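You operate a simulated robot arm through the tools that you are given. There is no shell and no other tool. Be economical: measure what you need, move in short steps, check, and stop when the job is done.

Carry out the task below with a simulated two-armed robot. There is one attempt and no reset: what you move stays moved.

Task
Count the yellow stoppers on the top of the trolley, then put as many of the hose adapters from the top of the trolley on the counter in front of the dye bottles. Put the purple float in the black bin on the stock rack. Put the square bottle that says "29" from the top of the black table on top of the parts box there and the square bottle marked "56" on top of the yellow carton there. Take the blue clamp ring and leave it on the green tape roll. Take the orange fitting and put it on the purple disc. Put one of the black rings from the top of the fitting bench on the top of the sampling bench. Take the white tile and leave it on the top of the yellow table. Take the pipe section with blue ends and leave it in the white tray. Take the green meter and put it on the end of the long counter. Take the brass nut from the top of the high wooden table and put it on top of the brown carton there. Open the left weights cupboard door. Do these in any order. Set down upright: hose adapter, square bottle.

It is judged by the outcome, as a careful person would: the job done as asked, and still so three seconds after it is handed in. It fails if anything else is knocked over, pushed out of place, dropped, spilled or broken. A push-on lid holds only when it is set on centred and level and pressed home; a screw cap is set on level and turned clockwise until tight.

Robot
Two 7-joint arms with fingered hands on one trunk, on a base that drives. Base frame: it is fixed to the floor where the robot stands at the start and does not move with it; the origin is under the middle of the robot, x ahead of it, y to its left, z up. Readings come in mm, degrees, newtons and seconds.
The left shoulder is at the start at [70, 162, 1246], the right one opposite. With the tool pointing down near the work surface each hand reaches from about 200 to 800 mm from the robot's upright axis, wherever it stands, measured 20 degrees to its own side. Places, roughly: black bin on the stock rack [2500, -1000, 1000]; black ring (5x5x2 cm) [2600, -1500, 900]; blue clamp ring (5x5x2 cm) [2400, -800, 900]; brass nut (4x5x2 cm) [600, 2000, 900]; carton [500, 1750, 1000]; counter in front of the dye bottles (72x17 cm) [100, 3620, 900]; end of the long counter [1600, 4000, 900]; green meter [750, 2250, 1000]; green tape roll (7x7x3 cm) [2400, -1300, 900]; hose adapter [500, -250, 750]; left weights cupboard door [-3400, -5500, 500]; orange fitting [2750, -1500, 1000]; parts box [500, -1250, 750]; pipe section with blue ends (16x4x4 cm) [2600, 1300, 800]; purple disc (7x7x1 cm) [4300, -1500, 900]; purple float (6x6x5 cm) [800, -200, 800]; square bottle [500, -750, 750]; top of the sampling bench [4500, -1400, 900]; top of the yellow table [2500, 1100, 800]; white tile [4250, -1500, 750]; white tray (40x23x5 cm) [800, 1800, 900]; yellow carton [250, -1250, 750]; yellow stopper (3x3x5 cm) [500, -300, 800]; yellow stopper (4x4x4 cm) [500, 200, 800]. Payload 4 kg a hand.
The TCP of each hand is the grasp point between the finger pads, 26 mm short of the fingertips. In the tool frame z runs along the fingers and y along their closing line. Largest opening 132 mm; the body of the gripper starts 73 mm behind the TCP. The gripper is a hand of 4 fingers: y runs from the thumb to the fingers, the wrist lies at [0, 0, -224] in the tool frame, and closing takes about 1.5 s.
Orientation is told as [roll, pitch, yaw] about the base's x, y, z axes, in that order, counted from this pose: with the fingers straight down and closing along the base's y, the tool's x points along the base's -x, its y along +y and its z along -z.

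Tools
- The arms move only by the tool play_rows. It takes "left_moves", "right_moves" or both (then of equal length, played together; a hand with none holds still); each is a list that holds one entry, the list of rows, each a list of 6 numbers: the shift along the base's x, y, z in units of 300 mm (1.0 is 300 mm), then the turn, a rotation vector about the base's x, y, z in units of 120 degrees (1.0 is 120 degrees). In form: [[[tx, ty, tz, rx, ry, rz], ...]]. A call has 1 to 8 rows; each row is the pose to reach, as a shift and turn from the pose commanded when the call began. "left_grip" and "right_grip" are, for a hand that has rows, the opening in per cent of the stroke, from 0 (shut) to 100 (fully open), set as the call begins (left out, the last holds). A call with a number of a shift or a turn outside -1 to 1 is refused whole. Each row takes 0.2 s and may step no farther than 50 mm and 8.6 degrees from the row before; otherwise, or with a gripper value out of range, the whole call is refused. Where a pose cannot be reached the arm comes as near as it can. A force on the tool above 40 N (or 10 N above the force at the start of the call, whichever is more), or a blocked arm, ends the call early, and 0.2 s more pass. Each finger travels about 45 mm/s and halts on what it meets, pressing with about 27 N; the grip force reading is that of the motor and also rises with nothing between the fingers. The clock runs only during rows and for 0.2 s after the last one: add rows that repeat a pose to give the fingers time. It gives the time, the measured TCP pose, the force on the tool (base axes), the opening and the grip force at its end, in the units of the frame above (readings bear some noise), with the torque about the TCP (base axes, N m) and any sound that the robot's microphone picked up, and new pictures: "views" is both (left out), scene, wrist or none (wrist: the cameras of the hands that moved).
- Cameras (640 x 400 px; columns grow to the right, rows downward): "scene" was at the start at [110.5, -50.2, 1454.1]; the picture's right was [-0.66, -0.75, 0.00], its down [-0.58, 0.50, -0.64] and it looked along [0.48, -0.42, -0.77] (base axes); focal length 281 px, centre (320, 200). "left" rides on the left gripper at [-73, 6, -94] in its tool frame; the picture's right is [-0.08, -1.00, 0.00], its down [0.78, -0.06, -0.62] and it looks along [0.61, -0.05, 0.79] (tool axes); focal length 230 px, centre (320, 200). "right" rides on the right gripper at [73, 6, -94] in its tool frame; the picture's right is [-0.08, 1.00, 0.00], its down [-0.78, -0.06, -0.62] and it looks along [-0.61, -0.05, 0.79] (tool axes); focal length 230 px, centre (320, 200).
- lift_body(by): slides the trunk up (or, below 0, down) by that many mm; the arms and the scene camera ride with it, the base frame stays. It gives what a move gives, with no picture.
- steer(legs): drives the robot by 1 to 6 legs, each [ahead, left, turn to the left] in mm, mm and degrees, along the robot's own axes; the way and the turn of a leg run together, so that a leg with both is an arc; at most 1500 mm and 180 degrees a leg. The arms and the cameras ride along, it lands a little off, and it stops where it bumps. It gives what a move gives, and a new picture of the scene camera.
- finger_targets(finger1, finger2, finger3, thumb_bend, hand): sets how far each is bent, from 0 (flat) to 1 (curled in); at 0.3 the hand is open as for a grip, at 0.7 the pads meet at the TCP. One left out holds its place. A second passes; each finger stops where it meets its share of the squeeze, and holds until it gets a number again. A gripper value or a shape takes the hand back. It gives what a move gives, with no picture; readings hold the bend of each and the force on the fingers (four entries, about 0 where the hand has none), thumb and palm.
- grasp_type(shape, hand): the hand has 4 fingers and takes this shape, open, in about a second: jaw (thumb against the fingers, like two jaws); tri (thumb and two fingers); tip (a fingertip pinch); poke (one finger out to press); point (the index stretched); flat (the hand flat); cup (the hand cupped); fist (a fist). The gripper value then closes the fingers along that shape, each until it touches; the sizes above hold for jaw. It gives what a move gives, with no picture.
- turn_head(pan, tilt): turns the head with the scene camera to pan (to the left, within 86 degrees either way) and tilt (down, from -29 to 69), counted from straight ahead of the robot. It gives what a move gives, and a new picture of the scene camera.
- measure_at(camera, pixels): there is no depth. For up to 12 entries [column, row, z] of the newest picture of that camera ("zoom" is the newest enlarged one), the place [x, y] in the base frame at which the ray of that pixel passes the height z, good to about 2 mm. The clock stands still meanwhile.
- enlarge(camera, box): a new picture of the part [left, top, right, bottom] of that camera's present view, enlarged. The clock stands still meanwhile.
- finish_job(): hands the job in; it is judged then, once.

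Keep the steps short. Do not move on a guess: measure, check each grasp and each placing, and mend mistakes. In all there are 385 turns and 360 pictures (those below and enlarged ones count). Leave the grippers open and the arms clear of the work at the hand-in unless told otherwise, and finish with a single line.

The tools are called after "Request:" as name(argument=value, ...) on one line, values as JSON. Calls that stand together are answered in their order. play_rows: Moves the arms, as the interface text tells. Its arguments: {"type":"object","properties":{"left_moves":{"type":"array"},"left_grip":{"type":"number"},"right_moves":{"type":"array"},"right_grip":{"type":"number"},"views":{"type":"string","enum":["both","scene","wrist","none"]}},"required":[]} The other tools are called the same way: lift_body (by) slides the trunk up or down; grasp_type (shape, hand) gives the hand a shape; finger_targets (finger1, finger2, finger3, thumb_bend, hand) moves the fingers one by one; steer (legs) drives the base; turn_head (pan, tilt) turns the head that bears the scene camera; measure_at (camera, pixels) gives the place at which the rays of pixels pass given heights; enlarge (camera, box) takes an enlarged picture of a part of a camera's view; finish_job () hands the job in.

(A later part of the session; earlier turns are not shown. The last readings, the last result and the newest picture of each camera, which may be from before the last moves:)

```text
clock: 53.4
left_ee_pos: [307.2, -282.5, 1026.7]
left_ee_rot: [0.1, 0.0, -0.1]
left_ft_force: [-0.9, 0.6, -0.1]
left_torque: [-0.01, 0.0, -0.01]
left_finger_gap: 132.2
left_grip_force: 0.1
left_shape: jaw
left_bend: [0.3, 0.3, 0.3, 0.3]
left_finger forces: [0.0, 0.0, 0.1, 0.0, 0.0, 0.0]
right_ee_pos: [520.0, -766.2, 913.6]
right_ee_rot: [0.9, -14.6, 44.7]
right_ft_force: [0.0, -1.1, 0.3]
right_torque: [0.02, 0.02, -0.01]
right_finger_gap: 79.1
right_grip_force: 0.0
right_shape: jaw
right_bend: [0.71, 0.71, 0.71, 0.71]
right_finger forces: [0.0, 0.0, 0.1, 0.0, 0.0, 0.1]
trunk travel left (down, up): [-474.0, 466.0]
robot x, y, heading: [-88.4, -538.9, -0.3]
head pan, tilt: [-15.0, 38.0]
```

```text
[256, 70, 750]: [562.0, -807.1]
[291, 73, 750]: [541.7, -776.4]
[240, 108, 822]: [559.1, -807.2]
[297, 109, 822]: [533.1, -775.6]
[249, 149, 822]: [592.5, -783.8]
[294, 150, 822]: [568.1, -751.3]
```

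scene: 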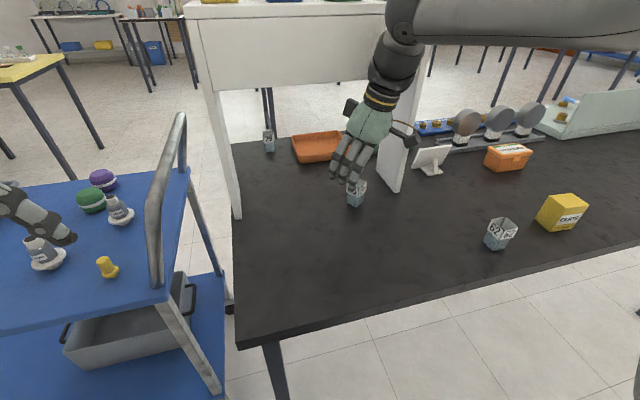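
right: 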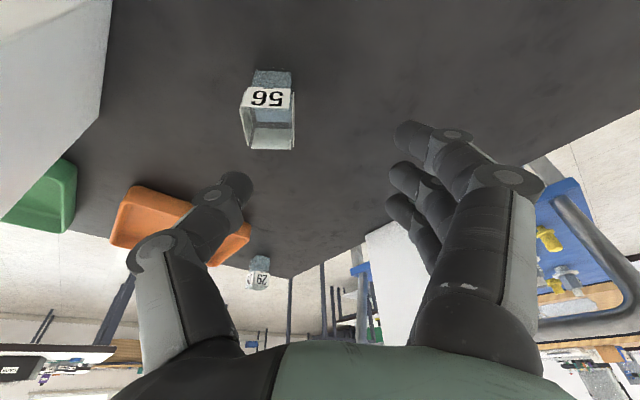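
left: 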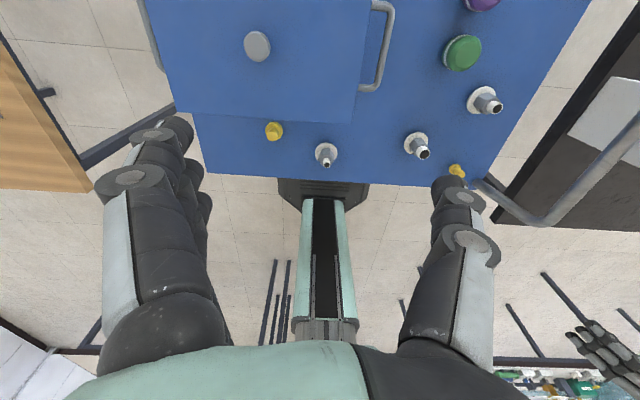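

Request:
play_rows(right_moves=[[[0.08, -0.03, -0.05, 0, 0, 0], [0.147, -0.043, -0.1, 0, 0, 0], [0.147, -0.043, -0.2, 0, 0, 0]]], views="both")

```text
clock: 54.2
left_ee_pos: [300.4, -283.1, 1029.7]
left_ee_rot: [0.0, -0.5, -0.2]
left_ft_force: [0.6, 0.2, 0.7]
left_torque: [-0.01, -0.02, -0.01]
left_finger_gap: 132.0
left_grip_force: 0.1
left_shape: jaw
left_bend: [0.3, 0.3, 0.3, 0.3]
left_finger forces: [0.0, 0.1, 0.0, 0.1, 0.0, 0.0]
right_ee_pos: [559.1, -780.1, 858.0]
right_ee_rot: [0.7, -15.0, 44.7]
right_ft_force: [-1.2, -0.5, 0.0]
right_torque: [-0.05, 0.0, 0.0]
right_finger_gap: 78.8
right_grip_force: 0.1
right_shape: jaw
right_bend: [0.71, 0.71, 0.71, 0.71]
right_finger forces: [0.0, 0.0, 0.0, 0.1, 0.0, 0.0]
trunk travel left (down, up): [-474.0, 466.0]
robot x, y, heading: [-93.4, -539.7, -0.0]
head pan, tilt: [-15.0, 38.0]
```

scene: 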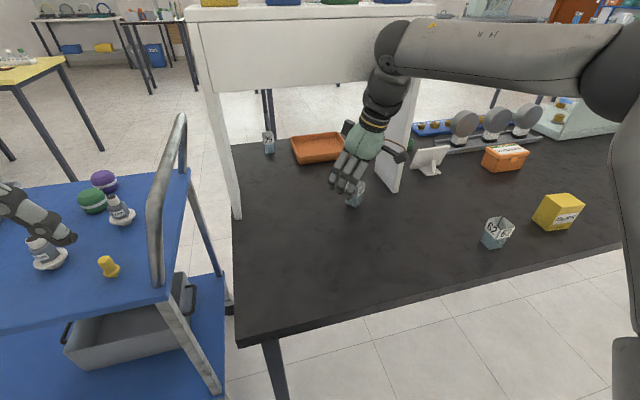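
right: 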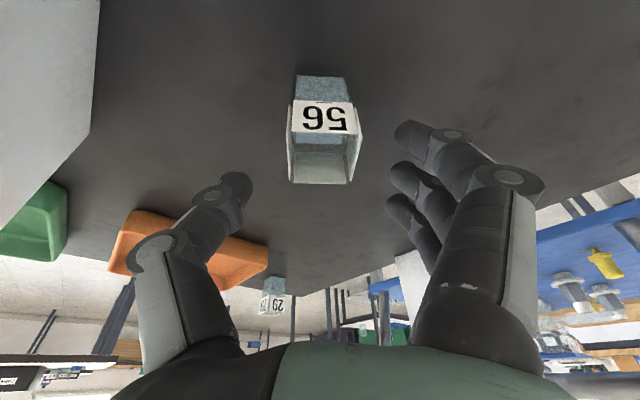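

The body shifted a few mm: the wrist joint is grazing the shelf. I lean the hand back 12° more, so the wrist clears it.

Request:
play_rows(right_moves=[[[-0.03, -0.02, 0.0, 0.03, -0.03, 0], [-0.03, -0.02, 0.0, 0.06, -0.06, 0], [0.0, 0.0, -0.03, 0.07, -0.07, 0]]], views="both")

```text
clock: 55.0
left_ee_pos: [308.6, -281.5, 1024.6]
left_ee_rot: [-0.1, 0.2, -0.1]
left_ft_force: [0.5, -0.6, 0.2]
left_torque: [-0.01, -0.01, -0.01]
left_finger_gap: 131.6
left_grip_force: 0.0
left_shape: jaw
left_bend: [0.3, 0.3, 0.3, 0.3]
left_finger forces: [0.0, 0.0, 0.0, 0.0, 0.1, 0.1]
right_ee_pos: [565.6, -778.5, 843.2]
right_ee_rot: [1.2, -26.6, 44.4]
right_ft_force: [1.2, 0.3, -0.3]
right_torque: [0.02, 0.02, -0.01]
right_finger_gap: 79.4
right_grip_force: 0.1
right_shape: jaw
right_bend: [0.71, 0.71, 0.71, 0.71]
right_finger forces: [0.1, 0.0, 0.0, 0.0, 0.0, 0.0]
trunk travel left (down, up): [-474.0, 466.0]
robot x, y, heading: [-92.5, -537.1, -0.3]
head pan, tilt: [-15.0, 38.0]
```

scene: 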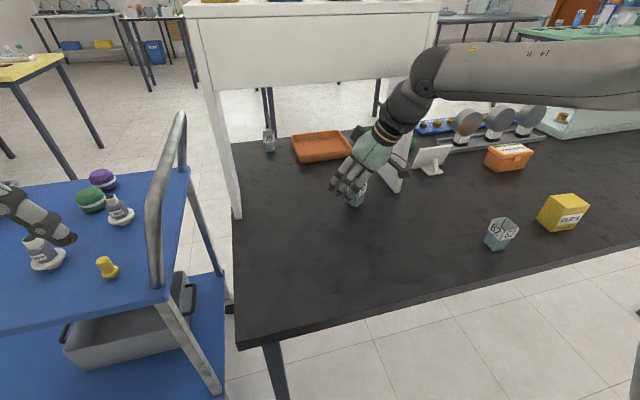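
right: 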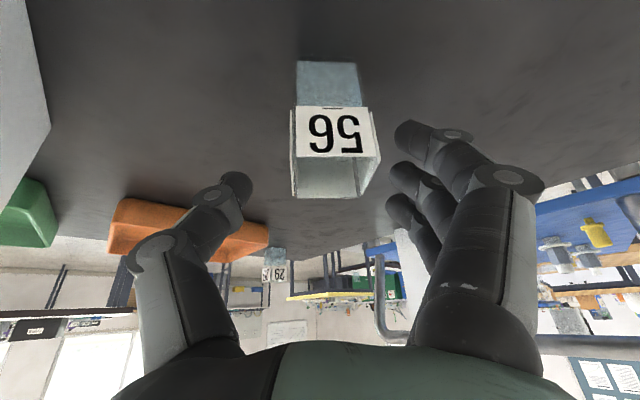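

Contact is released. I re-measure before lowering.

Request:
measure_at(camera="right", pixels=[[297, 104, 750], [361, 106, 750], [296, 62, 750], [358, 64, 750], [290, 153, 822], [381, 155, 822], [298, 197, 822], [362, 195, 822]])

```text
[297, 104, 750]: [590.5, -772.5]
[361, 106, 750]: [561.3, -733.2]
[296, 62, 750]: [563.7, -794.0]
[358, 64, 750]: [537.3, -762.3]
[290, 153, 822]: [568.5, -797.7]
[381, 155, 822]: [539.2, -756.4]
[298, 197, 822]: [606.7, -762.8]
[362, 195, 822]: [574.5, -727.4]
```

Request:
play_rows(right_moves=[[[-0.01, 0.033, -0.03, 0, 0, 0], [-0.01, 0.033, -0.1, 0, 0, 0], [-0.01, 0.033, -0.18, 0, 0, 0]]], views="wrist")

```text
clock: 55.8
left_ee_pos: [306.1, -283.1, 1027.5]
left_ee_rot: [0.0, -0.2, -0.3]
left_ft_force: [0.7, 0.9, -0.1]
left_torque: [0.01, 0.0, -0.01]
left_finger_gap: 131.8
left_grip_force: 0.0
left_shape: jaw
left_bend: [0.3, 0.3, 0.3, 0.3]
left_finger forces: [0.0, 0.0, 0.1, 0.0, 0.1, 0.0]
right_ee_pos: [565.0, -766.2, 814.4]
right_ee_rot: [0.6, -28.1, 44.8]
right_ft_force: [-3.5, -4.1, 24.9]
right_torque: [0.56, 1.26, 0.3]
right_finger_gap: 79.1
right_grip_force: 0.0
right_shape: jaw
right_bend: [0.73, 0.71, 0.71, 0.71]
right_finger forces: [25.5, 0.0, 0.0, 0.1, 0.0, 0.0]
trunk travel left (down, up): [-474.0, 466.0]
robot x, y, heading: [-91.1, -538.2, -0.3]
head pan, tilt: [-15.0, 38.0]
stopped in row 3 (right hand): the force on the tool passed its limit at 49 N (the readings are from after the stop); the commanded pose is now the measured one
```

right: 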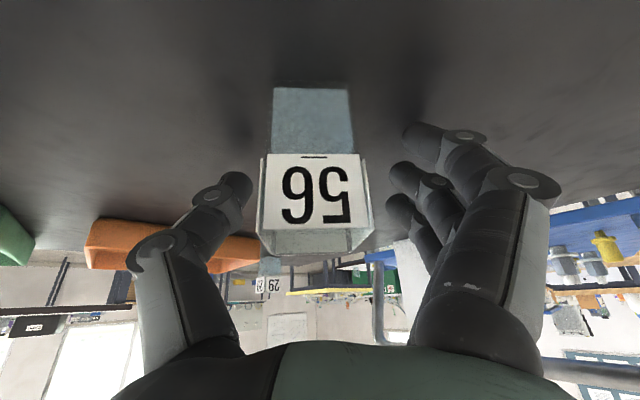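

A fingertip touches the table because of the tilt, so this is the lowest. The bottle is centred between the fingers; I raise 4 mm and close.

Request:
play_rows(right_moves=[[[0, 0, 0.013, 0, 0, 0], [0, 0, 0.013, 0, 0, 0], [0, 0, 0.013, 0, 0, 0], [0, 0, 0.013, 0, 0, 0], [0, 0, 0.013, 0, 0, 0], [0, 0, 0.013, 0, 0, 0], [0, 0, 0.013, 0, 0, 0]]], right_grip=0, views="wrist")

```text
clock: 57.4
left_ee_pos: [305.5, -282.6, 1027.5]
left_ee_rot: [-0.1, -0.1, -0.2]
left_ft_force: [-0.4, 0.0, 0.6]
left_torque: [-0.01, -0.02, -0.02]
left_finger_gap: 131.9
left_grip_force: 0.1
left_shape: jaw
left_bend: [0.3, 0.3, 0.3, 0.3]
left_finger forces: [0.0, 0.0, 0.1, 0.2, 0.0, 0.0]
right_ee_pos: [565.0, -765.7, 815.3]
right_ee_rot: [0.7, -27.7, 44.8]
right_ft_force: [-2.8, 7.2, 22.2]
right_torque: [0.84, 1.08, -0.24]
right_finger_gap: 0.0
right_grip_force: 26.7
right_shape: jaw
right_bend: [0.74, 0.58, 0.68, 0.66]
right_finger forces: [22.4, 0.1, 0.0, 0.0, 0.1, 0.0]
trunk travel left (down, up): [-474.0, 466.0]
robot x, y, heading: [-94.2, -536.6, 0.1]
head pan, tilt: [-15.0, 38.0]
```

right: 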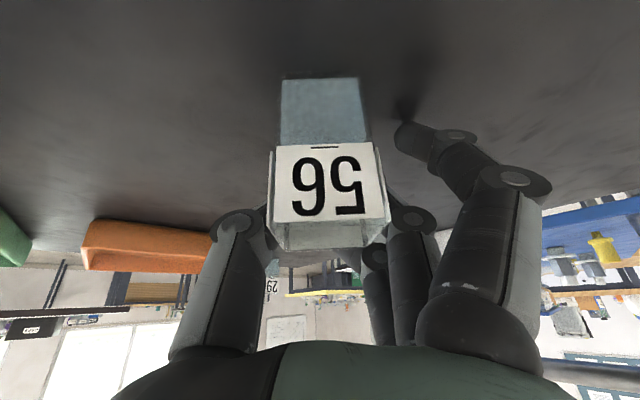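

The fingers closed behind the bottle; it stands nearer to the robot than I took it. I open and measure again.

Request:
play_rows(right_moves=[[[0, 0, 0.03, 0, 0, 0], [0, 0, 0.03, 0, 0, 0], [0, 0, 0.03, 0, 0, 0], [0, 0, 0.03, 0, 0, 0], [0, 0, 0.03, 0, 0, 0], [0, 0, 0.03, 0, 0, 0]]], right_grip=65, views="wrist")

Request:
measure_at(camera="right", pixels=[[281, 79, 750], [365, 79, 750], [277, 148, 800], [368, 148, 800]])

```text
clock: 58.8
left_ee_pos: [307.0, -283.0, 1026.7]
left_ee_rot: [0.0, 0.0, -0.3]
left_ft_force: [-0.3, 0.5, 0.3]
left_torque: [0.03, 0.01, -0.05]
left_finger_gap: 132.0
left_grip_force: 0.0
left_shape: jaw
left_bend: [0.3, 0.3, 0.3, 0.3]
left_finger forces: [0.1, 0.1, 0.0, 0.0, 0.0, 0.0]
right_ee_pos: [566.0, -767.6, 819.9]
right_ee_rot: [0.8, -27.6, 44.7]
right_ft_force: [1.1, 0.2, -0.5]
right_torque: [-0.03, 0.01, -0.01]
right_finger_gap: 85.8
right_grip_force: 0.0
right_shape: jaw
right_bend: [0.7, 0.7, 0.7, 0.67]
right_finger forces: [0.0, 0.1, 0.0, 0.0, 0.0, 0.0]
trunk travel left (down, up): [-474.0, 466.0]
robot x, y, heading: [-89.3, -537.3, -0.3]
head pan, tilt: [-15.0, 38.0]
```

right: 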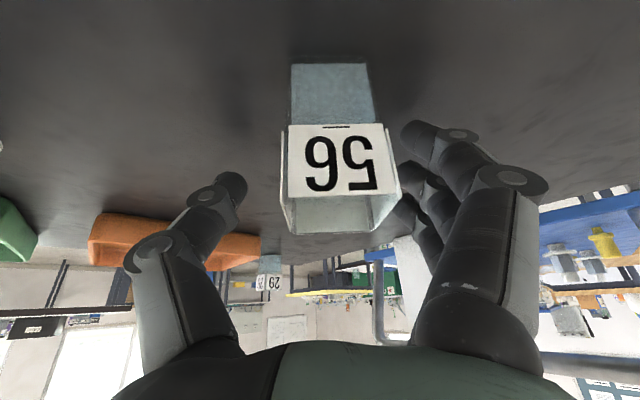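

```text
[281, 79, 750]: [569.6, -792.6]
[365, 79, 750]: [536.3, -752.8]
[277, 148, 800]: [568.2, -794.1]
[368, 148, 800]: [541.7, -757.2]
```

Request:
measure_at(camera="right", pixels=[[291, 64, 750], [370, 63, 750], [287, 196, 822], [394, 196, 822], [290, 234, 822], [378, 232, 822]])

```text
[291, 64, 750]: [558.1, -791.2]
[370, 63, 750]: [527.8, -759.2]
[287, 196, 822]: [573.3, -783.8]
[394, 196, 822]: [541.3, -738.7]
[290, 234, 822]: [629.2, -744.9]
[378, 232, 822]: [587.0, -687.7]
```

Bottle height is ≈81 mm; centre ≈(557,-762). I shift the hand back 15 mm and close again.

Request:
play_rows(right_moves=[[[-0.05, 0.0, 0.0, 0, 0, 0], [-0.055, 0.0, 0, 0, 0, 0]]], views="wrist")

Request:
play_rows(right_moves=[[[0, 0, 0, 0, 0, 0], [0, 0, 0, 0, 0, 0], [0, 0, 0, 0, 0, 0], [0, 0, 0, 0, 0, 0], [0, 0, 0, 0, 0, 0], [0, 0, 0, 0, 0, 0], [0, 0, 0, 0, 0, 0]]], right_grip=0, views="both")

```text
clock: 59.4
left_ee_pos: [308.2, -283.4, 1026.9]
left_ee_rot: [-0.1, -0.1, -0.3]
left_ft_force: [-0.3, 0.1, -0.4]
left_torque: [0.02, 0.01, -0.03]
left_finger_gap: 131.9
left_grip_force: 0.1
left_shape: jaw
left_bend: [0.3, 0.3, 0.3, 0.3]
left_finger forces: [0.1, 0.0, 0.0, 0.0, 0.0, 0.0]
right_ee_pos: [551.4, -767.2, 821.2]
right_ee_rot: [0.8, -27.6, 44.6]
right_ft_force: [-0.4, 0.8, -0.1]
right_torque: [0.01, 0.01, 0.01]
right_finger_gap: 85.6
right_grip_force: 0.0
right_shape: jaw
right_bend: [0.7, 0.7, 0.7, 0.67]
right_finger forces: [0.1, 0.0, 0.0, 0.0, 0.1, 0.1]
trunk travel left (down, up): [-474.0, 466.0]
robot x, y, heading: [-89.1, -535.8, -0.1]
head pan, tilt: [-15.0, 38.0]
```

right: 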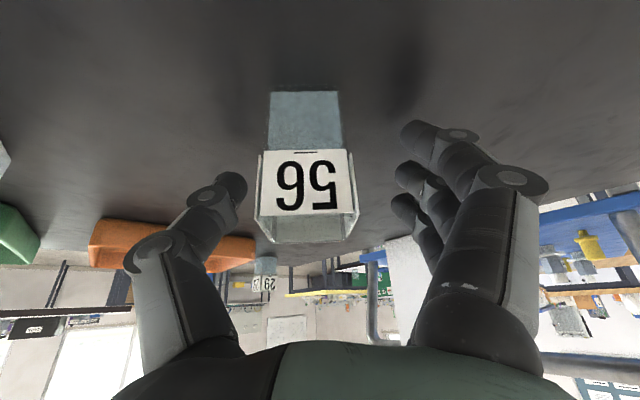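

```text
clock: 61.0
left_ee_pos: [307.0, -283.9, 1026.2]
left_ee_rot: [-0.1, 0.0, -0.2]
left_ft_force: [-0.4, 0.4, 0.4]
left_torque: [-0.01, 0.0, 0.0]
left_finger_gap: 132.0
left_grip_force: 0.1
left_shape: jaw
left_bend: [0.3, 0.3, 0.3, 0.3]
left_finger forces: [0.0, 0.0, 0.1, 0.0, 0.0, 0.1]
right_ee_pos: [550.6, -766.4, 821.4]
right_ee_rot: [0.8, -27.7, 44.6]
right_ft_force: [0.0, 0.0, -0.5]
right_torque: [0.03, -0.01, 0.01]
right_finger_gap: 0.1
right_grip_force: 27.5
right_shape: jaw
right_bend: [0.74, 0.61, 0.68, 0.72]
right_finger forces: [0.2, 0.1, 0.0, 0.0, 0.2, 0.1]
trunk travel left (down, up): [-474.0, 466.0]
robot x, y, heading: [-90.9, -537.4, -0.1]
head pan, tilt: [-15.0, 38.0]
```

scene: 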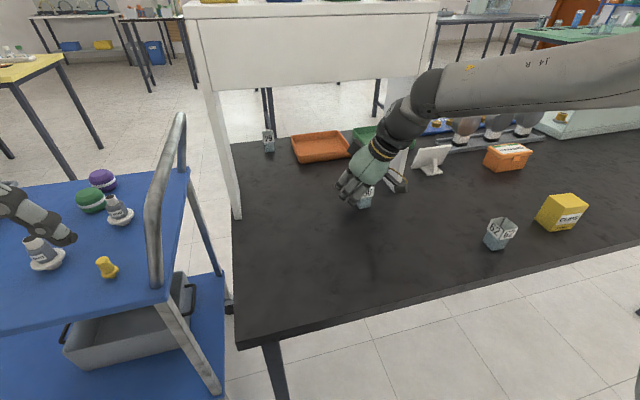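
right: 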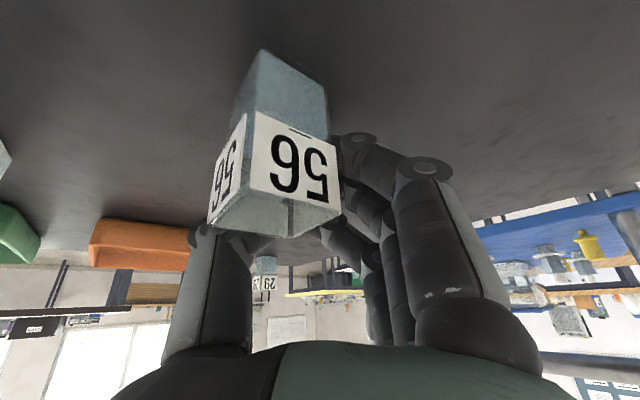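

The bottle was squeezed out toward me — which at least brings it away from the shelf. I lift clear, straighten the hand and look from above.

Request:
play_rows(right_moves=[[[0.02, 0.02, 0.05, 0, 0, 0], [0.02, 0.02, 0.17, 0, 0, 0], [-0.03, -0.03, 0.28, -0.04, 0.04, 0], [-0.1, -0.08, 0.36, -0.08, 0.08, 0], [-0.18, -0.1, 0.4, -0.12, 0.12, 0], [-0.24, -0.1, 0.4, -0.163, 0.163, 0]]], right_grip=0, views="none")

Request:
play_rows(right_moves=[[[0, 0, 0, 0, 0, -0.07], [0, 0, 0, 0, 0, -0.14], [0, 0, 0, 0, 0, -0.21], [0, 0, 0, 0, 0, -0.28], [0, 0, 0, 0, 0, -0.35]]], right_grip=70, views="both")

```text
clock: 62.4
left_ee_pos: [307.5, -283.7, 1026.9]
left_ee_rot: [0.0, 0.0, 0.0]
left_ft_force: [-0.7, 0.2, 0.1]
left_torque: [0.03, -0.03, 0.01]
left_finger_gap: 131.8
left_grip_force: 0.0
left_shape: jaw
left_bend: [0.3, 0.3, 0.3, 0.3]
left_finger forces: [0.1, 0.0, 0.1, 0.1, 0.0, 0.0]
right_ee_pos: [453.8, -807.8, 925.4]
right_ee_rot: [0.5, -0.6, 44.7]
right_ft_force: [0.2, -0.2, -0.3]
right_torque: [-0.01, -0.03, 0.0]
right_finger_gap: 0.0
right_grip_force: 27.5
right_shape: jaw
right_bend: [0.74, 0.61, 0.68, 0.72]
right_finger forces: [0.1, 0.0, 0.0, 0.0, 0.0, 0.0]
right hand out of reach, approached as far as the arm can: row 6
trunk travel left (down, up): [-474.0, 466.0]
robot x, y, heading: [-90.9, -539.8, -0.0]
head pan, tilt: [-15.0, 38.0]
```

```text
clock: 63.5
left_ee_pos: [308.6, -283.5, 1026.6]
left_ee_rot: [0.0, 0.0, -0.1]
left_ft_force: [0.2, 0.4, -0.8]
left_torque: [0.0, -0.02, 0.01]
left_finger_gap: 131.9
left_grip_force: 0.1
left_shape: jaw
left_bend: [0.3, 0.3, 0.3, 0.3]
left_finger forces: [0.1, 0.0, 0.0, 0.0, 0.1, 0.0]
right_ee_pos: [453.8, -809.4, 924.2]
right_ee_rot: [0.7, -0.1, 2.7]
right_ft_force: [0.1, 0.0, -0.5]
right_torque: [-0.01, -0.01, 0.03]
right_finger_gap: 92.3
right_grip_force: 0.1
right_shape: jaw
right_bend: [0.68, 0.68, 0.67, 0.64]
right_finger forces: [0.1, 0.0, 0.1, 0.0, 0.1, 0.1]
trunk travel left (down, up): [-474.0, 466.0]
robot x, y, heading: [-94.9, -539.3, -0.1]
head pan, tilt: [-15.0, 38.0]
```

scene: 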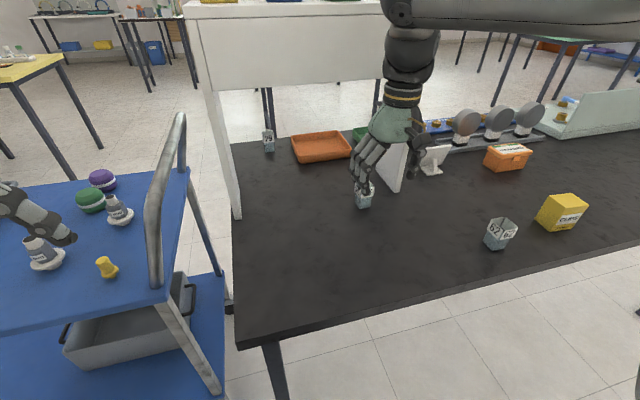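
right: 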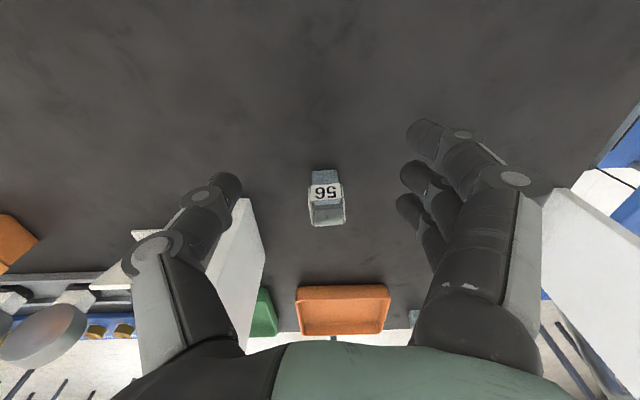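

Now the bottle stands square-on in the open. I measure it.

Request:
measure_at(camera="right", pixels=[[312, 172, 750], [337, 171, 750], [308, 202, 831], [344, 201, 831], [311, 226, 831], [345, 224, 831]])

```text
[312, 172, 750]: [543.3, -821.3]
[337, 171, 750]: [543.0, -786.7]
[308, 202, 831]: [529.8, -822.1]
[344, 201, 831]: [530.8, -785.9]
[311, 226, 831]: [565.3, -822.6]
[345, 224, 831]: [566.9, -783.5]
```

Request:
play_rows(right_moves=[[[0.1, 0.01, -0.03, 0, -0.05, -0.02], [0.2, 0.02, -0.08, 0, -0.1, -0.02], [0.28, 0.02, -0.15, 0, -0.125, -0.02], [0.31, 0.02, -0.22, 0, -0.125, -0.02]]], views="both")

```text
clock: 64.5
left_ee_pos: [308.2, -283.8, 1027.0]
left_ee_rot: [0.0, 0.1, -0.2]
left_ft_force: [0.2, -0.9, 0.1]
left_torque: [-0.03, 0.01, 0.02]
left_finger_gap: 132.1
left_grip_force: 0.0
left_shape: jaw
left_bend: [0.3, 0.3, 0.3, 0.3]
left_finger forces: [0.0, 0.0, 0.1, 0.1, 0.0, 0.1]
right_ee_pos: [549.4, -802.1, 856.5]
right_ee_rot: [0.4, -14.9, 0.2]
right_ft_force: [-0.2, -0.1, -0.6]
right_torque: [-0.01, -0.01, 0.0]
right_finger_gap: 92.0
right_grip_force: 0.1
right_shape: jaw
right_bend: [0.68, 0.68, 0.67, 0.64]
right_finger forces: [0.0, 0.0, 0.0, 0.0, 0.0, 0.0]
trunk travel left (down, up): [-474.0, 466.0]
robot x, y, heading: [-90.1, -540.4, -0.2]
head pan, tilt: [-15.0, 38.0]
```

scene: 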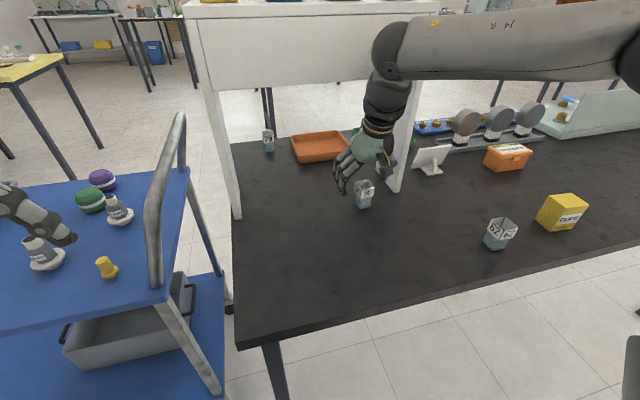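
right: 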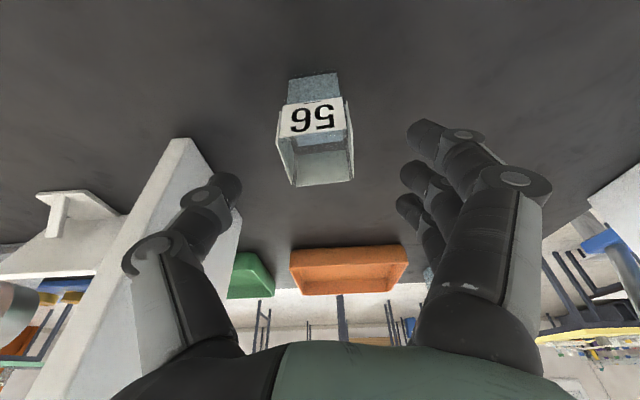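

Request:
measure_at(camera="right", pixels=[[288, 80, 750], [338, 74, 750], [280, 140, 815], [352, 130, 815], [292, 186, 815], [353, 180, 815], [183, 140, 750]])

```text
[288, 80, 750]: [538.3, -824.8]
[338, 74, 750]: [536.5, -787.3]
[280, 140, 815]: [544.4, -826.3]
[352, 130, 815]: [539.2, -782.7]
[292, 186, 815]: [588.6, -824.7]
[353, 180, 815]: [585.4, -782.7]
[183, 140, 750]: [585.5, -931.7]
```

Request:
play_rows(right_moves=[[[0.01, -0.007, -0.05, 0, 0, 0], [0.01, -0.007, -0.1, 0, 0, 0], [0.01, -0.007, -0.15, 0, 0, 0]]], views="wrist")

```text
clock: 65.3
left_ee_pos: [308.0, -282.3, 1026.8]
left_ee_rot: [-0.1, -0.1, -0.2]
left_ft_force: [0.0, -0.6, 0.3]
left_torque: [0.01, 0.01, -0.03]
left_finger_gap: 132.2
left_grip_force: 0.1
left_shape: jaw
left_bend: [0.3, 0.3, 0.3, 0.3]
left_finger forces: [0.0, 0.1, 0.0, 0.0, 0.0, 0.1]
right_ee_pos: [552.0, -804.6, 812.8]
right_ee_rot: [0.3, -15.1, 0.3]
right_ft_force: [-0.3, 0.5, 0.4]
right_torque: [0.03, 0.04, 0.02]
right_finger_gap: 92.4
right_grip_force: 0.1
right_shape: jaw
right_bend: [0.68, 0.68, 0.67, 0.64]
right_finger forces: [0.4, 0.0, 0.0, 0.0, 0.0, 0.1]
trunk travel left (down, up): [-474.0, 466.0]
robot x, y, heading: [-91.7, -539.0, -0.1]
head pan, tilt: [-15.0, 38.0]
```

right: 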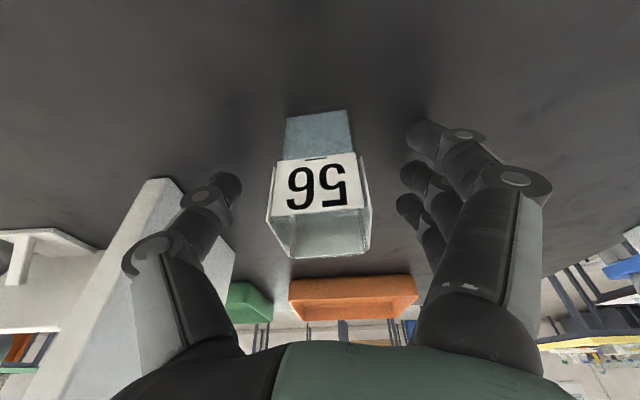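

The bottle sits centred at fingertip level now. I close.

Request:
play_rows(right_moves=[[[0, 0, 0.01, 0, 0, 0], [0, 0, 0.01, 0, 0, 0], [0, 0, 0.01, 0, 0, 0], [0, 0, 0.01, 0, 0, 0], [0, 0, 0.01, 0, 0, 0], [0, 0, 0.01, 0, 0, 0], [0, 0, 0.01, 0, 0, 0]]], right_grip=0, views="wrist")

```text
clock: 67.0
left_ee_pos: [308.4, -282.8, 1027.5]
left_ee_rot: [0.0, 0.0, -0.3]
left_ft_force: [-0.1, 0.4, 0.5]
left_torque: [0.0, 0.04, -0.02]
left_finger_gap: 131.8
left_grip_force: 0.0
left_shape: jaw
left_bend: [0.3, 0.3, 0.3, 0.3]
left_finger forces: [0.0, 0.1, 0.0, 0.0, 0.0, 0.1]
right_ee_pos: [551.6, -805.7, 815.8]
right_ee_rot: [0.2, -15.0, 0.3]
right_ft_force: [0.6, 0.3, 2.5]
right_torque: [0.0, 0.06, 0.02]
right_finger_gap: 9.6
right_grip_force: 27.4
right_shape: jaw
right_bend: [0.72, 0.63, 0.68, 0.71]
right_finger forces: [15.0, 7.5, 0.1, 0.0, 21.4, 0.0]
trunk travel left (down, up): [-474.0, 466.0]
robot x, y, heading: [-88.8, -538.4, -0.0]
head pan, tilt: [-15.0, 38.0]
```

right: 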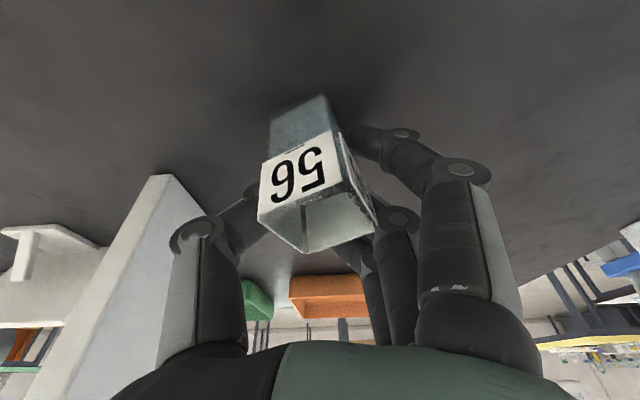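

The grip is skewed; the fingers need to be about 15 mm nearer the robot. I open, shift back, and look.

Request:
play_rows(right_moves=[[[0, 0, 0.0, 0, 0, 0], [0, 0, 0.0, 0, 0, 0], [0, 0, 0.0, 0, 0, 0], [0, 0, 0.0, 0, 0, 0], [0, 0, 0.0, 0, 0, 0], [-0.055, 0.01, 0.0, 0, 0, 0]]], right_grip=70, views="both")

```text
clock: 68.3
left_ee_pos: [307.4, -282.1, 1027.8]
left_ee_rot: [0.0, 0.0, -0.2]
left_ft_force: [1.0, 0.7, 0.9]
left_torque: [0.0, 0.02, 0.0]
left_finger_gap: 131.8
left_grip_force: 0.0
left_shape: jaw
left_bend: [0.3, 0.3, 0.3, 0.3]
left_finger forces: [0.0, 0.0, 0.1, 0.1, 0.1, 0.0]
right_ee_pos: [534.3, -799.7, 816.7]
right_ee_rot: [0.2, -15.2, 0.3]
right_ft_force: [-0.6, -0.4, 0.3]
right_torque: [0.01, 0.0, 0.0]
right_finger_gap: 92.1
right_grip_force: 0.1
right_shape: jaw
right_bend: [0.68, 0.68, 0.67, 0.64]
right_finger forces: [0.0, 0.0, 0.0, 0.0, 0.0, 0.0]
trunk travel left (down, up): [-474.0, 466.0]
robot x, y, heading: [-89.6, -533.0, -0.3]
head pan, tilt: [-15.0, 38.0]
```

scene: 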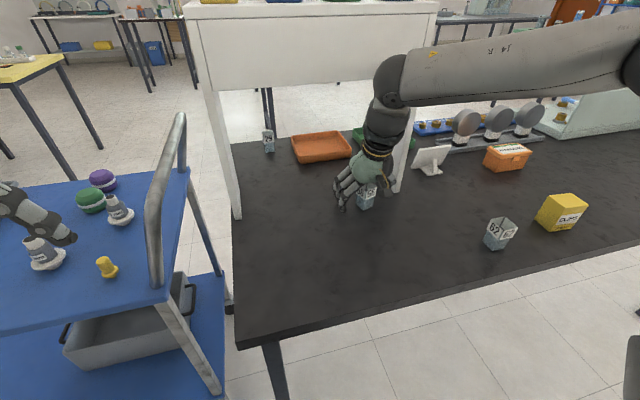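
right: 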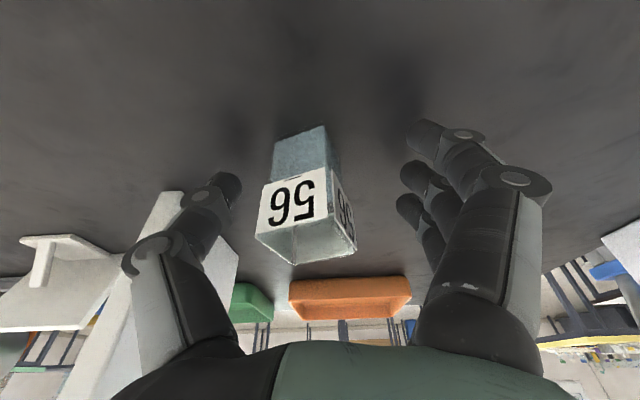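

Request:
measure_at(camera="right", pixels=[[274, 143, 750], [324, 126, 750], [256, 235, 822], [335, 205, 822], [296, 264, 822], [357, 245, 822]])

```text
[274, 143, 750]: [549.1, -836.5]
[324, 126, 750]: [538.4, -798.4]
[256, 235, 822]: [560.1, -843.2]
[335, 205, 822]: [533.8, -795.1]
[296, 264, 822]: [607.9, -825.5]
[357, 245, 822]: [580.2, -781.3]
```

Bottle centre ≈(562,-812), turned 16°. I yaw to match, centre the hand a little short of it, then close.

Request:
play_rows(right_moves=[[[0.0, -0.04, 0.0, 0, 0, 0.06], [0.025, -0.056, 0.0, 0, 0, 0.13]]], views="wrist")

Request:
play_rows(right_moves=[[[0, 0, 0, 0, 0, 0], [0, 0, 0, 0, 0, 0], [0, 0, 0, 0, 0, 0], [0, 0, 0, 0, 0, 0], [0, 0, 0, 0, 0, 0], [0, 0, 0, 0, 0, 0], [0, 0, 0, 0, 0, 0]]], right_grip=0, views="wrist")

```text
clock: 69.0
left_ee_pos: [308.5, -282.9, 1027.1]
left_ee_rot: [0.0, 0.0, -0.2]
left_ft_force: [0.3, -0.2, -0.1]
left_torque: [-0.01, -0.01, 0.01]
left_finger_gap: 132.0
left_grip_force: 0.1
left_shape: jaw
left_bend: [0.3, 0.3, 0.3, 0.3]
left_finger forces: [0.0, 0.2, 0.0, 0.0, 0.0, 0.0]
right_ee_pos: [542.0, -817.0, 815.0]
right_ee_rot: [0.2, -15.0, 16.0]
right_ft_force: [-0.5, -0.9, -0.3]
right_torque: [0.01, 0.0, 0.0]
right_finger_gap: 92.2
right_grip_force: 0.0
right_shape: jaw
right_bend: [0.68, 0.68, 0.67, 0.64]
right_finger forces: [0.0, 0.1, 0.0, 0.0, 0.0, 0.1]
trunk travel left (down, up): [-474.0, 466.0]
robot x, y, heading: [-88.1, -540.2, -0.2]
head pan, tilt: [-15.0, 38.0]
```

right: 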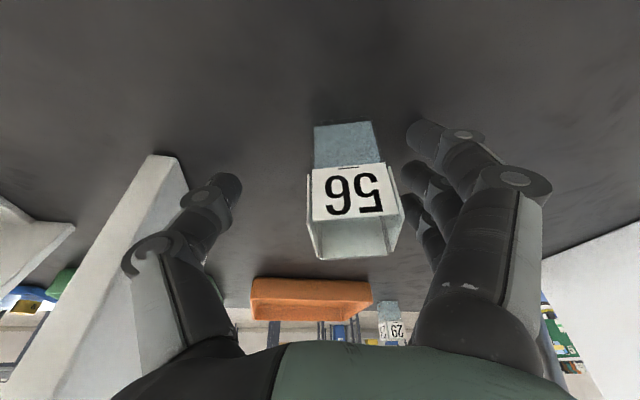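

```text
clock: 70.5
left_ee_pos: [308.0, -283.0, 1026.6]
left_ee_rot: [0.0, 0.0, -0.2]
left_ft_force: [-0.5, -0.1, -0.3]
left_torque: [0.0, 0.01, -0.01]
left_finger_gap: 131.6
left_grip_force: 0.0
left_shape: jaw
left_bend: [0.3, 0.3, 0.3, 0.3]
left_finger forces: [0.1, 0.0, 0.0, 0.0, 0.0, 0.0]
right_ee_pos: [541.7, -818.8, 816.8]
right_ee_rot: [0.3, -15.0, 15.8]
right_ft_force: [-0.1, 0.1, 0.9]
right_torque: [0.04, 0.02, -0.04]
right_finger_gap: 20.5
right_grip_force: 27.0
right_shape: jaw
right_bend: [0.73, 0.73, 0.68, 0.71]
right_finger forces: [10.3, 12.0, 0.1, 0.1, 22.7, 0.1]
trunk travel left (down, up): [-474.0, 466.0]
robot x, y, heading: [-91.4, -538.5, -0.1]
head pan, tilt: [-15.0, 38.0]
```

right: 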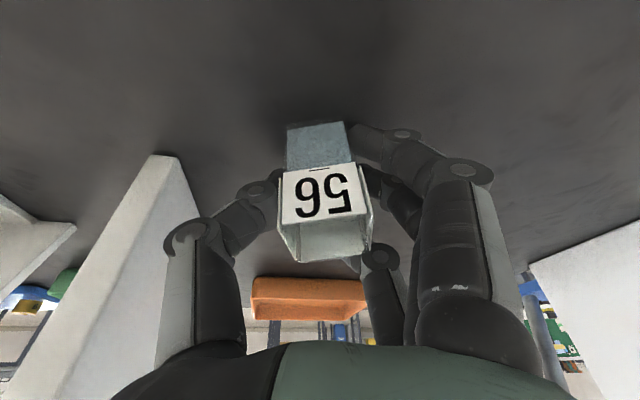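

A square grip: thumb against fingers 1 and 2. I lift gently and check.

Request:
play_rows(right_moves=[[[0, 0, 0.03, 0, 0, 0], [0, 0, 0.1, 0, 0, 0], [-0.05, 0, 0.2, 0, 0, 0], [-0.1, -0.02, 0.3, 0, 0, 0]]], views="both")

```text
clock: 71.5
left_ee_pos: [307.5, -283.0, 1028.1]
left_ee_rot: [0.0, -0.1, -0.2]
left_ft_force: [0.1, 0.1, -0.5]
left_torque: [0.02, 0.01, -0.02]
left_finger_gap: 132.1
left_grip_force: 0.0
left_shape: jaw
left_bend: [0.3, 0.3, 0.3, 0.3]
left_finger forces: [0.0, 0.0, 0.1, 0.0, 0.0, 0.1]
right_ee_pos: [510.2, -824.1, 905.4]
right_ee_rot: [0.2, -15.0, 15.9]
right_ft_force: [-0.1, 0.2, -0.6]
right_torque: [0.02, -0.01, 0.03]
right_finger_gap: 20.0
right_grip_force: 26.5
right_shape: jaw
right_bend: [0.73, 0.72, 0.68, 0.71]
right_finger forces: [10.2, 12.1, 0.1, 0.1, 22.3, 0.0]
trunk travel left (down, up): [-474.0, 466.0]
robot x, y, heading: [-89.4, -539.2, -0.2]
head pan, tilt: [-15.0, 38.0]
```

scene: 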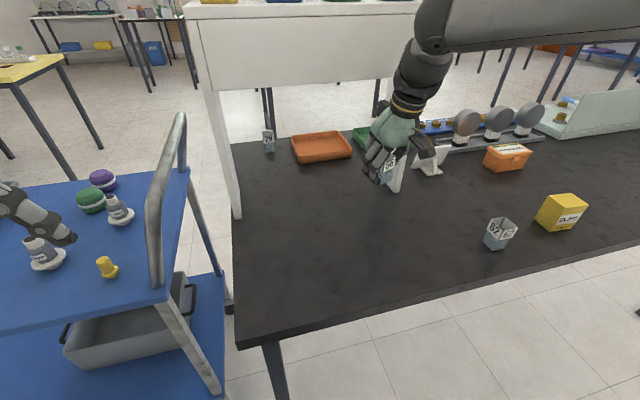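
right: 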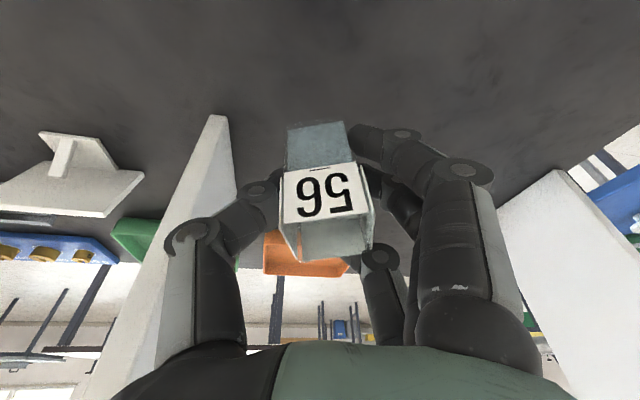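

Held firmly. I raise it more and drive right toward the yellow carton.

Request:
play_rows(right_moves=[[[-0.05, 0, 0.1, 0, 0, 0], [-0.1, 0, 0.2, 0, 0, 0]]], views="none")

Request:
steer(legs=[[0, -430, 0]])

Request:
turn_head(pan=-25, tilt=50)

```text
clock: 72.2
left_ee_pos: [306.4, -282.7, 1026.8]
left_ee_rot: [0.0, 0.1, -0.2]
left_ft_force: [0.5, -0.3, 0.5]
left_torque: [0.0, 0.01, 0.05]
left_finger_gap: 131.8
left_grip_force: 0.0
left_shape: jaw
left_bend: [0.3, 0.3, 0.3, 0.3]
left_finger forces: [0.1, 0.0, 0.0, 0.0, 0.0, 0.0]
right_ee_pos: [482.3, -824.6, 966.3]
right_ee_rot: [0.2, -15.0, 15.9]
right_ft_force: [-0.2, -0.1, -0.8]
right_torque: [0.0, -0.01, 0.02]
right_finger_gap: 20.0
right_grip_force: 26.7
right_shape: jaw
right_bend: [0.73, 0.72, 0.68, 0.71]
right_finger forces: [10.2, 11.9, 0.2, 0.0, 22.3, 0.0]
trunk travel left (down, up): [-474.0, 466.0]
robot x, y, heading: [-89.6, -537.4, -0.1]
head pan, tilt: [-15.0, 38.0]
```

```text
clock: 74.8
left_ee_pos: [306.6, -713.2, 1026.6]
left_ee_rot: [0.0, 0.0, -0.2]
left_ft_force: [0.2, -0.4, 0.0]
left_torque: [-0.02, 0.01, 0.0]
left_finger_gap: 131.9
left_grip_force: 0.2
left_shape: jaw
left_bend: [0.3, 0.3, 0.3, 0.3]
left_finger forces: [0.0, 0.0, 0.0, 0.0, 0.0, 0.0]
right_ee_pos: [480.9, -1255.5, 965.6]
right_ee_rot: [0.2, -15.0, 16.0]
right_ft_force: [0.5, -0.2, -0.3]
right_torque: [0.02, -0.01, -0.05]
right_finger_gap: 20.4
right_grip_force: 27.1
right_shape: jaw
right_bend: [0.73, 0.72, 0.68, 0.71]
right_finger forces: [10.2, 12.1, 0.2, 0.1, 22.4, 0.0]
trunk travel left (down, up): [-474.0, 466.0]
robot x, y, heading: [-89.2, -968.2, -0.3]
head pan, tilt: [-15.0, 38.0]
```

scene: 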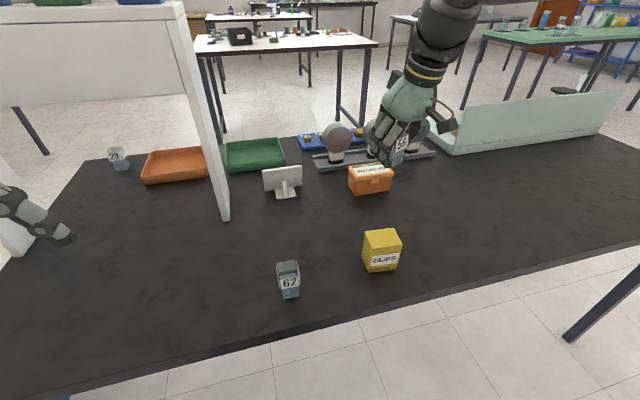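

```text
clock: 75.5
left_ee_pos: [305.8, -714.0, 1026.7]
left_ee_rot: [0.0, 0.0, -0.1]
left_ft_force: [0.8, -0.5, -0.6]
left_torque: [0.0, 0.02, -0.03]
left_finger_gap: 131.8
left_grip_force: 0.1
left_shape: jaw
left_bend: [0.3, 0.3, 0.3, 0.3]
left_finger forces: [0.1, 0.0, 0.1, 0.1, 0.0, 0.1]
right_ee_pos: [481.0, -1254.2, 966.4]
right_ee_rot: [0.2, -14.9, 15.9]
right_ft_force: [-0.1, -0.3, -0.1]
right_torque: [-0.01, 0.02, -0.01]
right_finger_gap: 20.0
right_grip_force: 26.9
right_shape: jaw
right_bend: [0.73, 0.72, 0.68, 0.71]
right_finger forces: [10.2, 12.0, 0.2, 0.0, 22.3, 0.0]
trunk travel left (down, up): [-474.0, 466.0]
robot x, y, heading: [-93.9, -965.0, -0.1]
head pan, tilt: [-25.0, 50.0]
```

scene: 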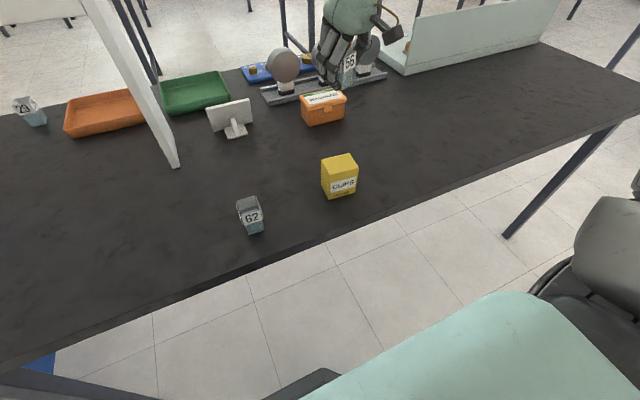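

I enlarge the carton and measure it.

Request:
enlarge(camera="scene", box=[280, 80, 400, 220])

Request:
measure_at(camera="scene", pixels=[[327, 199, 750], [358, 193, 750], [321, 163, 830], [351, 154, 830], [358, 173, 830], [328, 181, 830], [321, 163, 820], [358, 173, 820], [299, 100, 800], [303, 106, 800], [346, 97, 800], [336, 89, 800]])

```text
2.86 times, centred on (340, 150) of scene
```

zoom: 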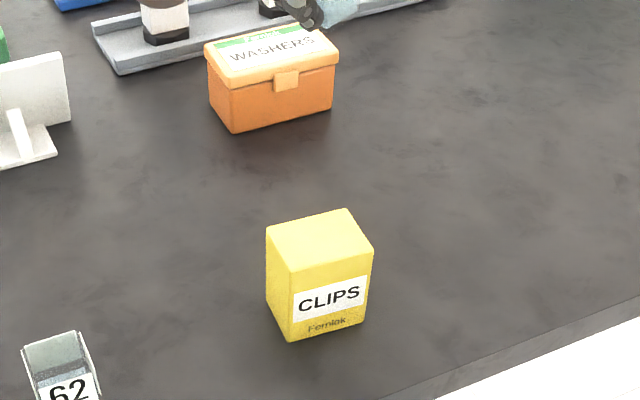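

```text
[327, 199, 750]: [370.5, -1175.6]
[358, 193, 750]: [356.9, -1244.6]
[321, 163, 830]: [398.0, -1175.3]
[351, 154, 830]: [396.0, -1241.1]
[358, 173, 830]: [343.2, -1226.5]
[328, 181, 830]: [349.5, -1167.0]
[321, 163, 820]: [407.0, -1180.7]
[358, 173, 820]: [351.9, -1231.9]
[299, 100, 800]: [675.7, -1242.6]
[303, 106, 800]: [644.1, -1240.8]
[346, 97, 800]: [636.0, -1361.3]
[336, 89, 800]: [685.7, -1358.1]
```

Request:
play_rows(right_moves=[[[-0.1, 0.03, 0, 0, 0, 0], [-0.22, 0.08, 0, 0, 0, 0], [-0.34, 0.12, 0, 0, 0, 0], [-0.383, 0.125, -0.08, 0, 0, 0]]], views="both")

```text
clock: 76.5
left_ee_pos: [308.2, -712.7, 1026.8]
left_ee_rot: [0.0, 0.2, -0.2]
left_ft_force: [-0.4, 0.3, -0.3]
left_torque: [0.02, 0.02, -0.02]
left_finger_gap: 131.8
left_grip_force: 0.1
left_shape: jaw
left_bend: [0.3, 0.3, 0.3, 0.3]
left_finger forces: [0.0, 0.0, 0.1, 0.1, 0.0, 0.0]
right_ee_pos: [365.0, -1217.8, 941.9]
right_ee_rot: [0.2, -14.9, 16.0]
right_ft_force: [-0.2, -0.3, -0.8]
right_torque: [-0.01, -0.02, 0.04]
right_finger_gap: 19.9
right_grip_force: 27.0
right_shape: jaw
right_bend: [0.73, 0.72, 0.68, 0.71]
right_finger forces: [10.1, 12.1, 0.3, 0.0, 22.3, 0.0]
trunk travel left (down, up): [-474.0, 466.0]
robot x, y, heading: [-92.6, -968.6, -0.0]
head pan, tilt: [-25.0, 50.0]
```

scene: 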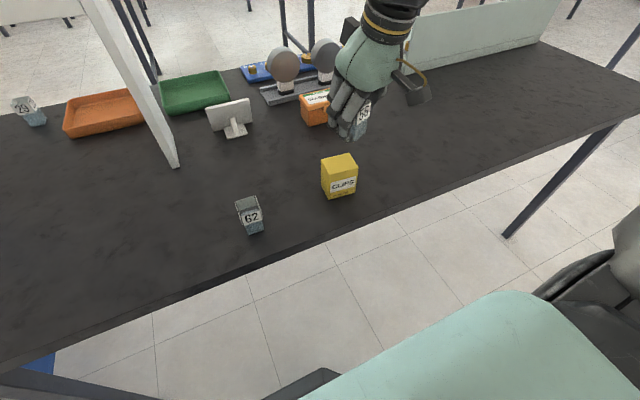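
right: 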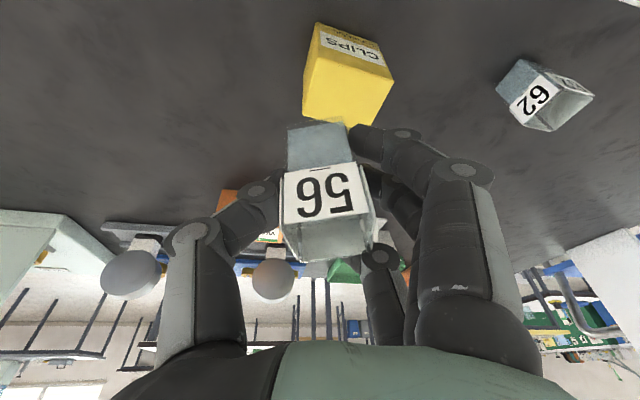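

Request:
enlarge(camera="right", box=[260, 10, 420, 160])

Request:
measure_at(camera="right", pixels=[[288, 131, 876], [348, 123, 876], [313, 56, 812], [393, 78, 812], [302, 117, 812], [319, 24, 750]])

```text
2.67 times, centred on (340, 85) of right
```

zoom: 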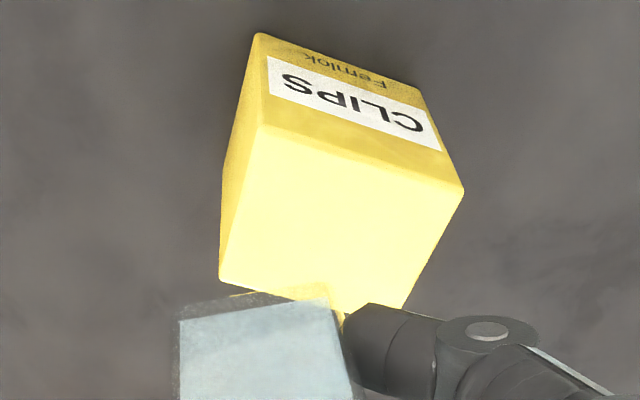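

```text
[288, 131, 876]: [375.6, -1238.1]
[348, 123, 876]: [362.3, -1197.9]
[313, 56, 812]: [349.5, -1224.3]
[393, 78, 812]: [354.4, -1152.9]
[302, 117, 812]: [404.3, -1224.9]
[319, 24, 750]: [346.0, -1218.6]
```

Request:
measure_at(camera="zoom", pixels=[[262, 127, 812], [463, 190, 812], [220, 278, 812], [403, 308, 812], [262, 35, 750], [425, 92, 750], [262, 127, 825], [403, 308, 825]])

```text
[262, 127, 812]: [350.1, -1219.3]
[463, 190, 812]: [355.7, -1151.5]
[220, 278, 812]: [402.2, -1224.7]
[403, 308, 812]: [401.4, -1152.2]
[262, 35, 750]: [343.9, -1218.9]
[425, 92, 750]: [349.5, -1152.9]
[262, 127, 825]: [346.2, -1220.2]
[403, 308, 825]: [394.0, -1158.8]
```

The wrist and scene cameras differ by ~25 mm in y on the carton. I cross-check using bottle 62 and the carton in both.

Request:
measure_at(camera="right", pixels=[[520, 60, 750], [496, 82, 750], [319, 24, 750]])

Request:
measure_at(camera="scene", pixels=[[248, 234, 750], [263, 229, 750], [327, 199, 750], [358, 193, 750]])

Request:
enlarge(camera="scene", box=[220, 90, 400, 240])

```text
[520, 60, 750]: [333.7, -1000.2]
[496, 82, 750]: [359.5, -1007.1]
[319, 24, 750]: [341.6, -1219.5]
```

```text
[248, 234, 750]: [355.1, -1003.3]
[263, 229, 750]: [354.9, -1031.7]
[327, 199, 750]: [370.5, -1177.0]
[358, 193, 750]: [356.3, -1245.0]
```

```text
2.67 times, centred on (310, 165) of scene
```

zoom: 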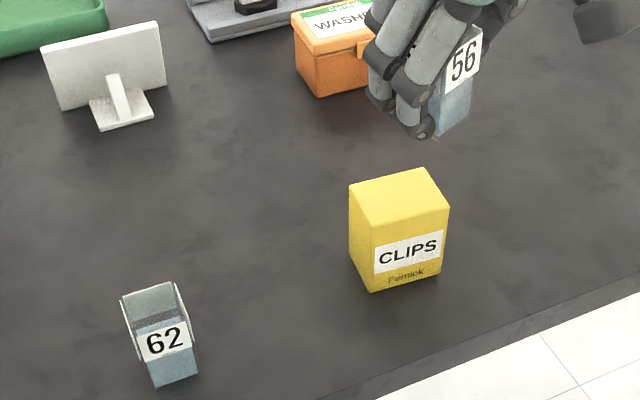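

Request:
measure_at(camera="scene", pixels=[[354, 140.5, 876], [366, 134, 876]])

```text
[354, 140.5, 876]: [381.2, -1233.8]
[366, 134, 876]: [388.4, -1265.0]
```

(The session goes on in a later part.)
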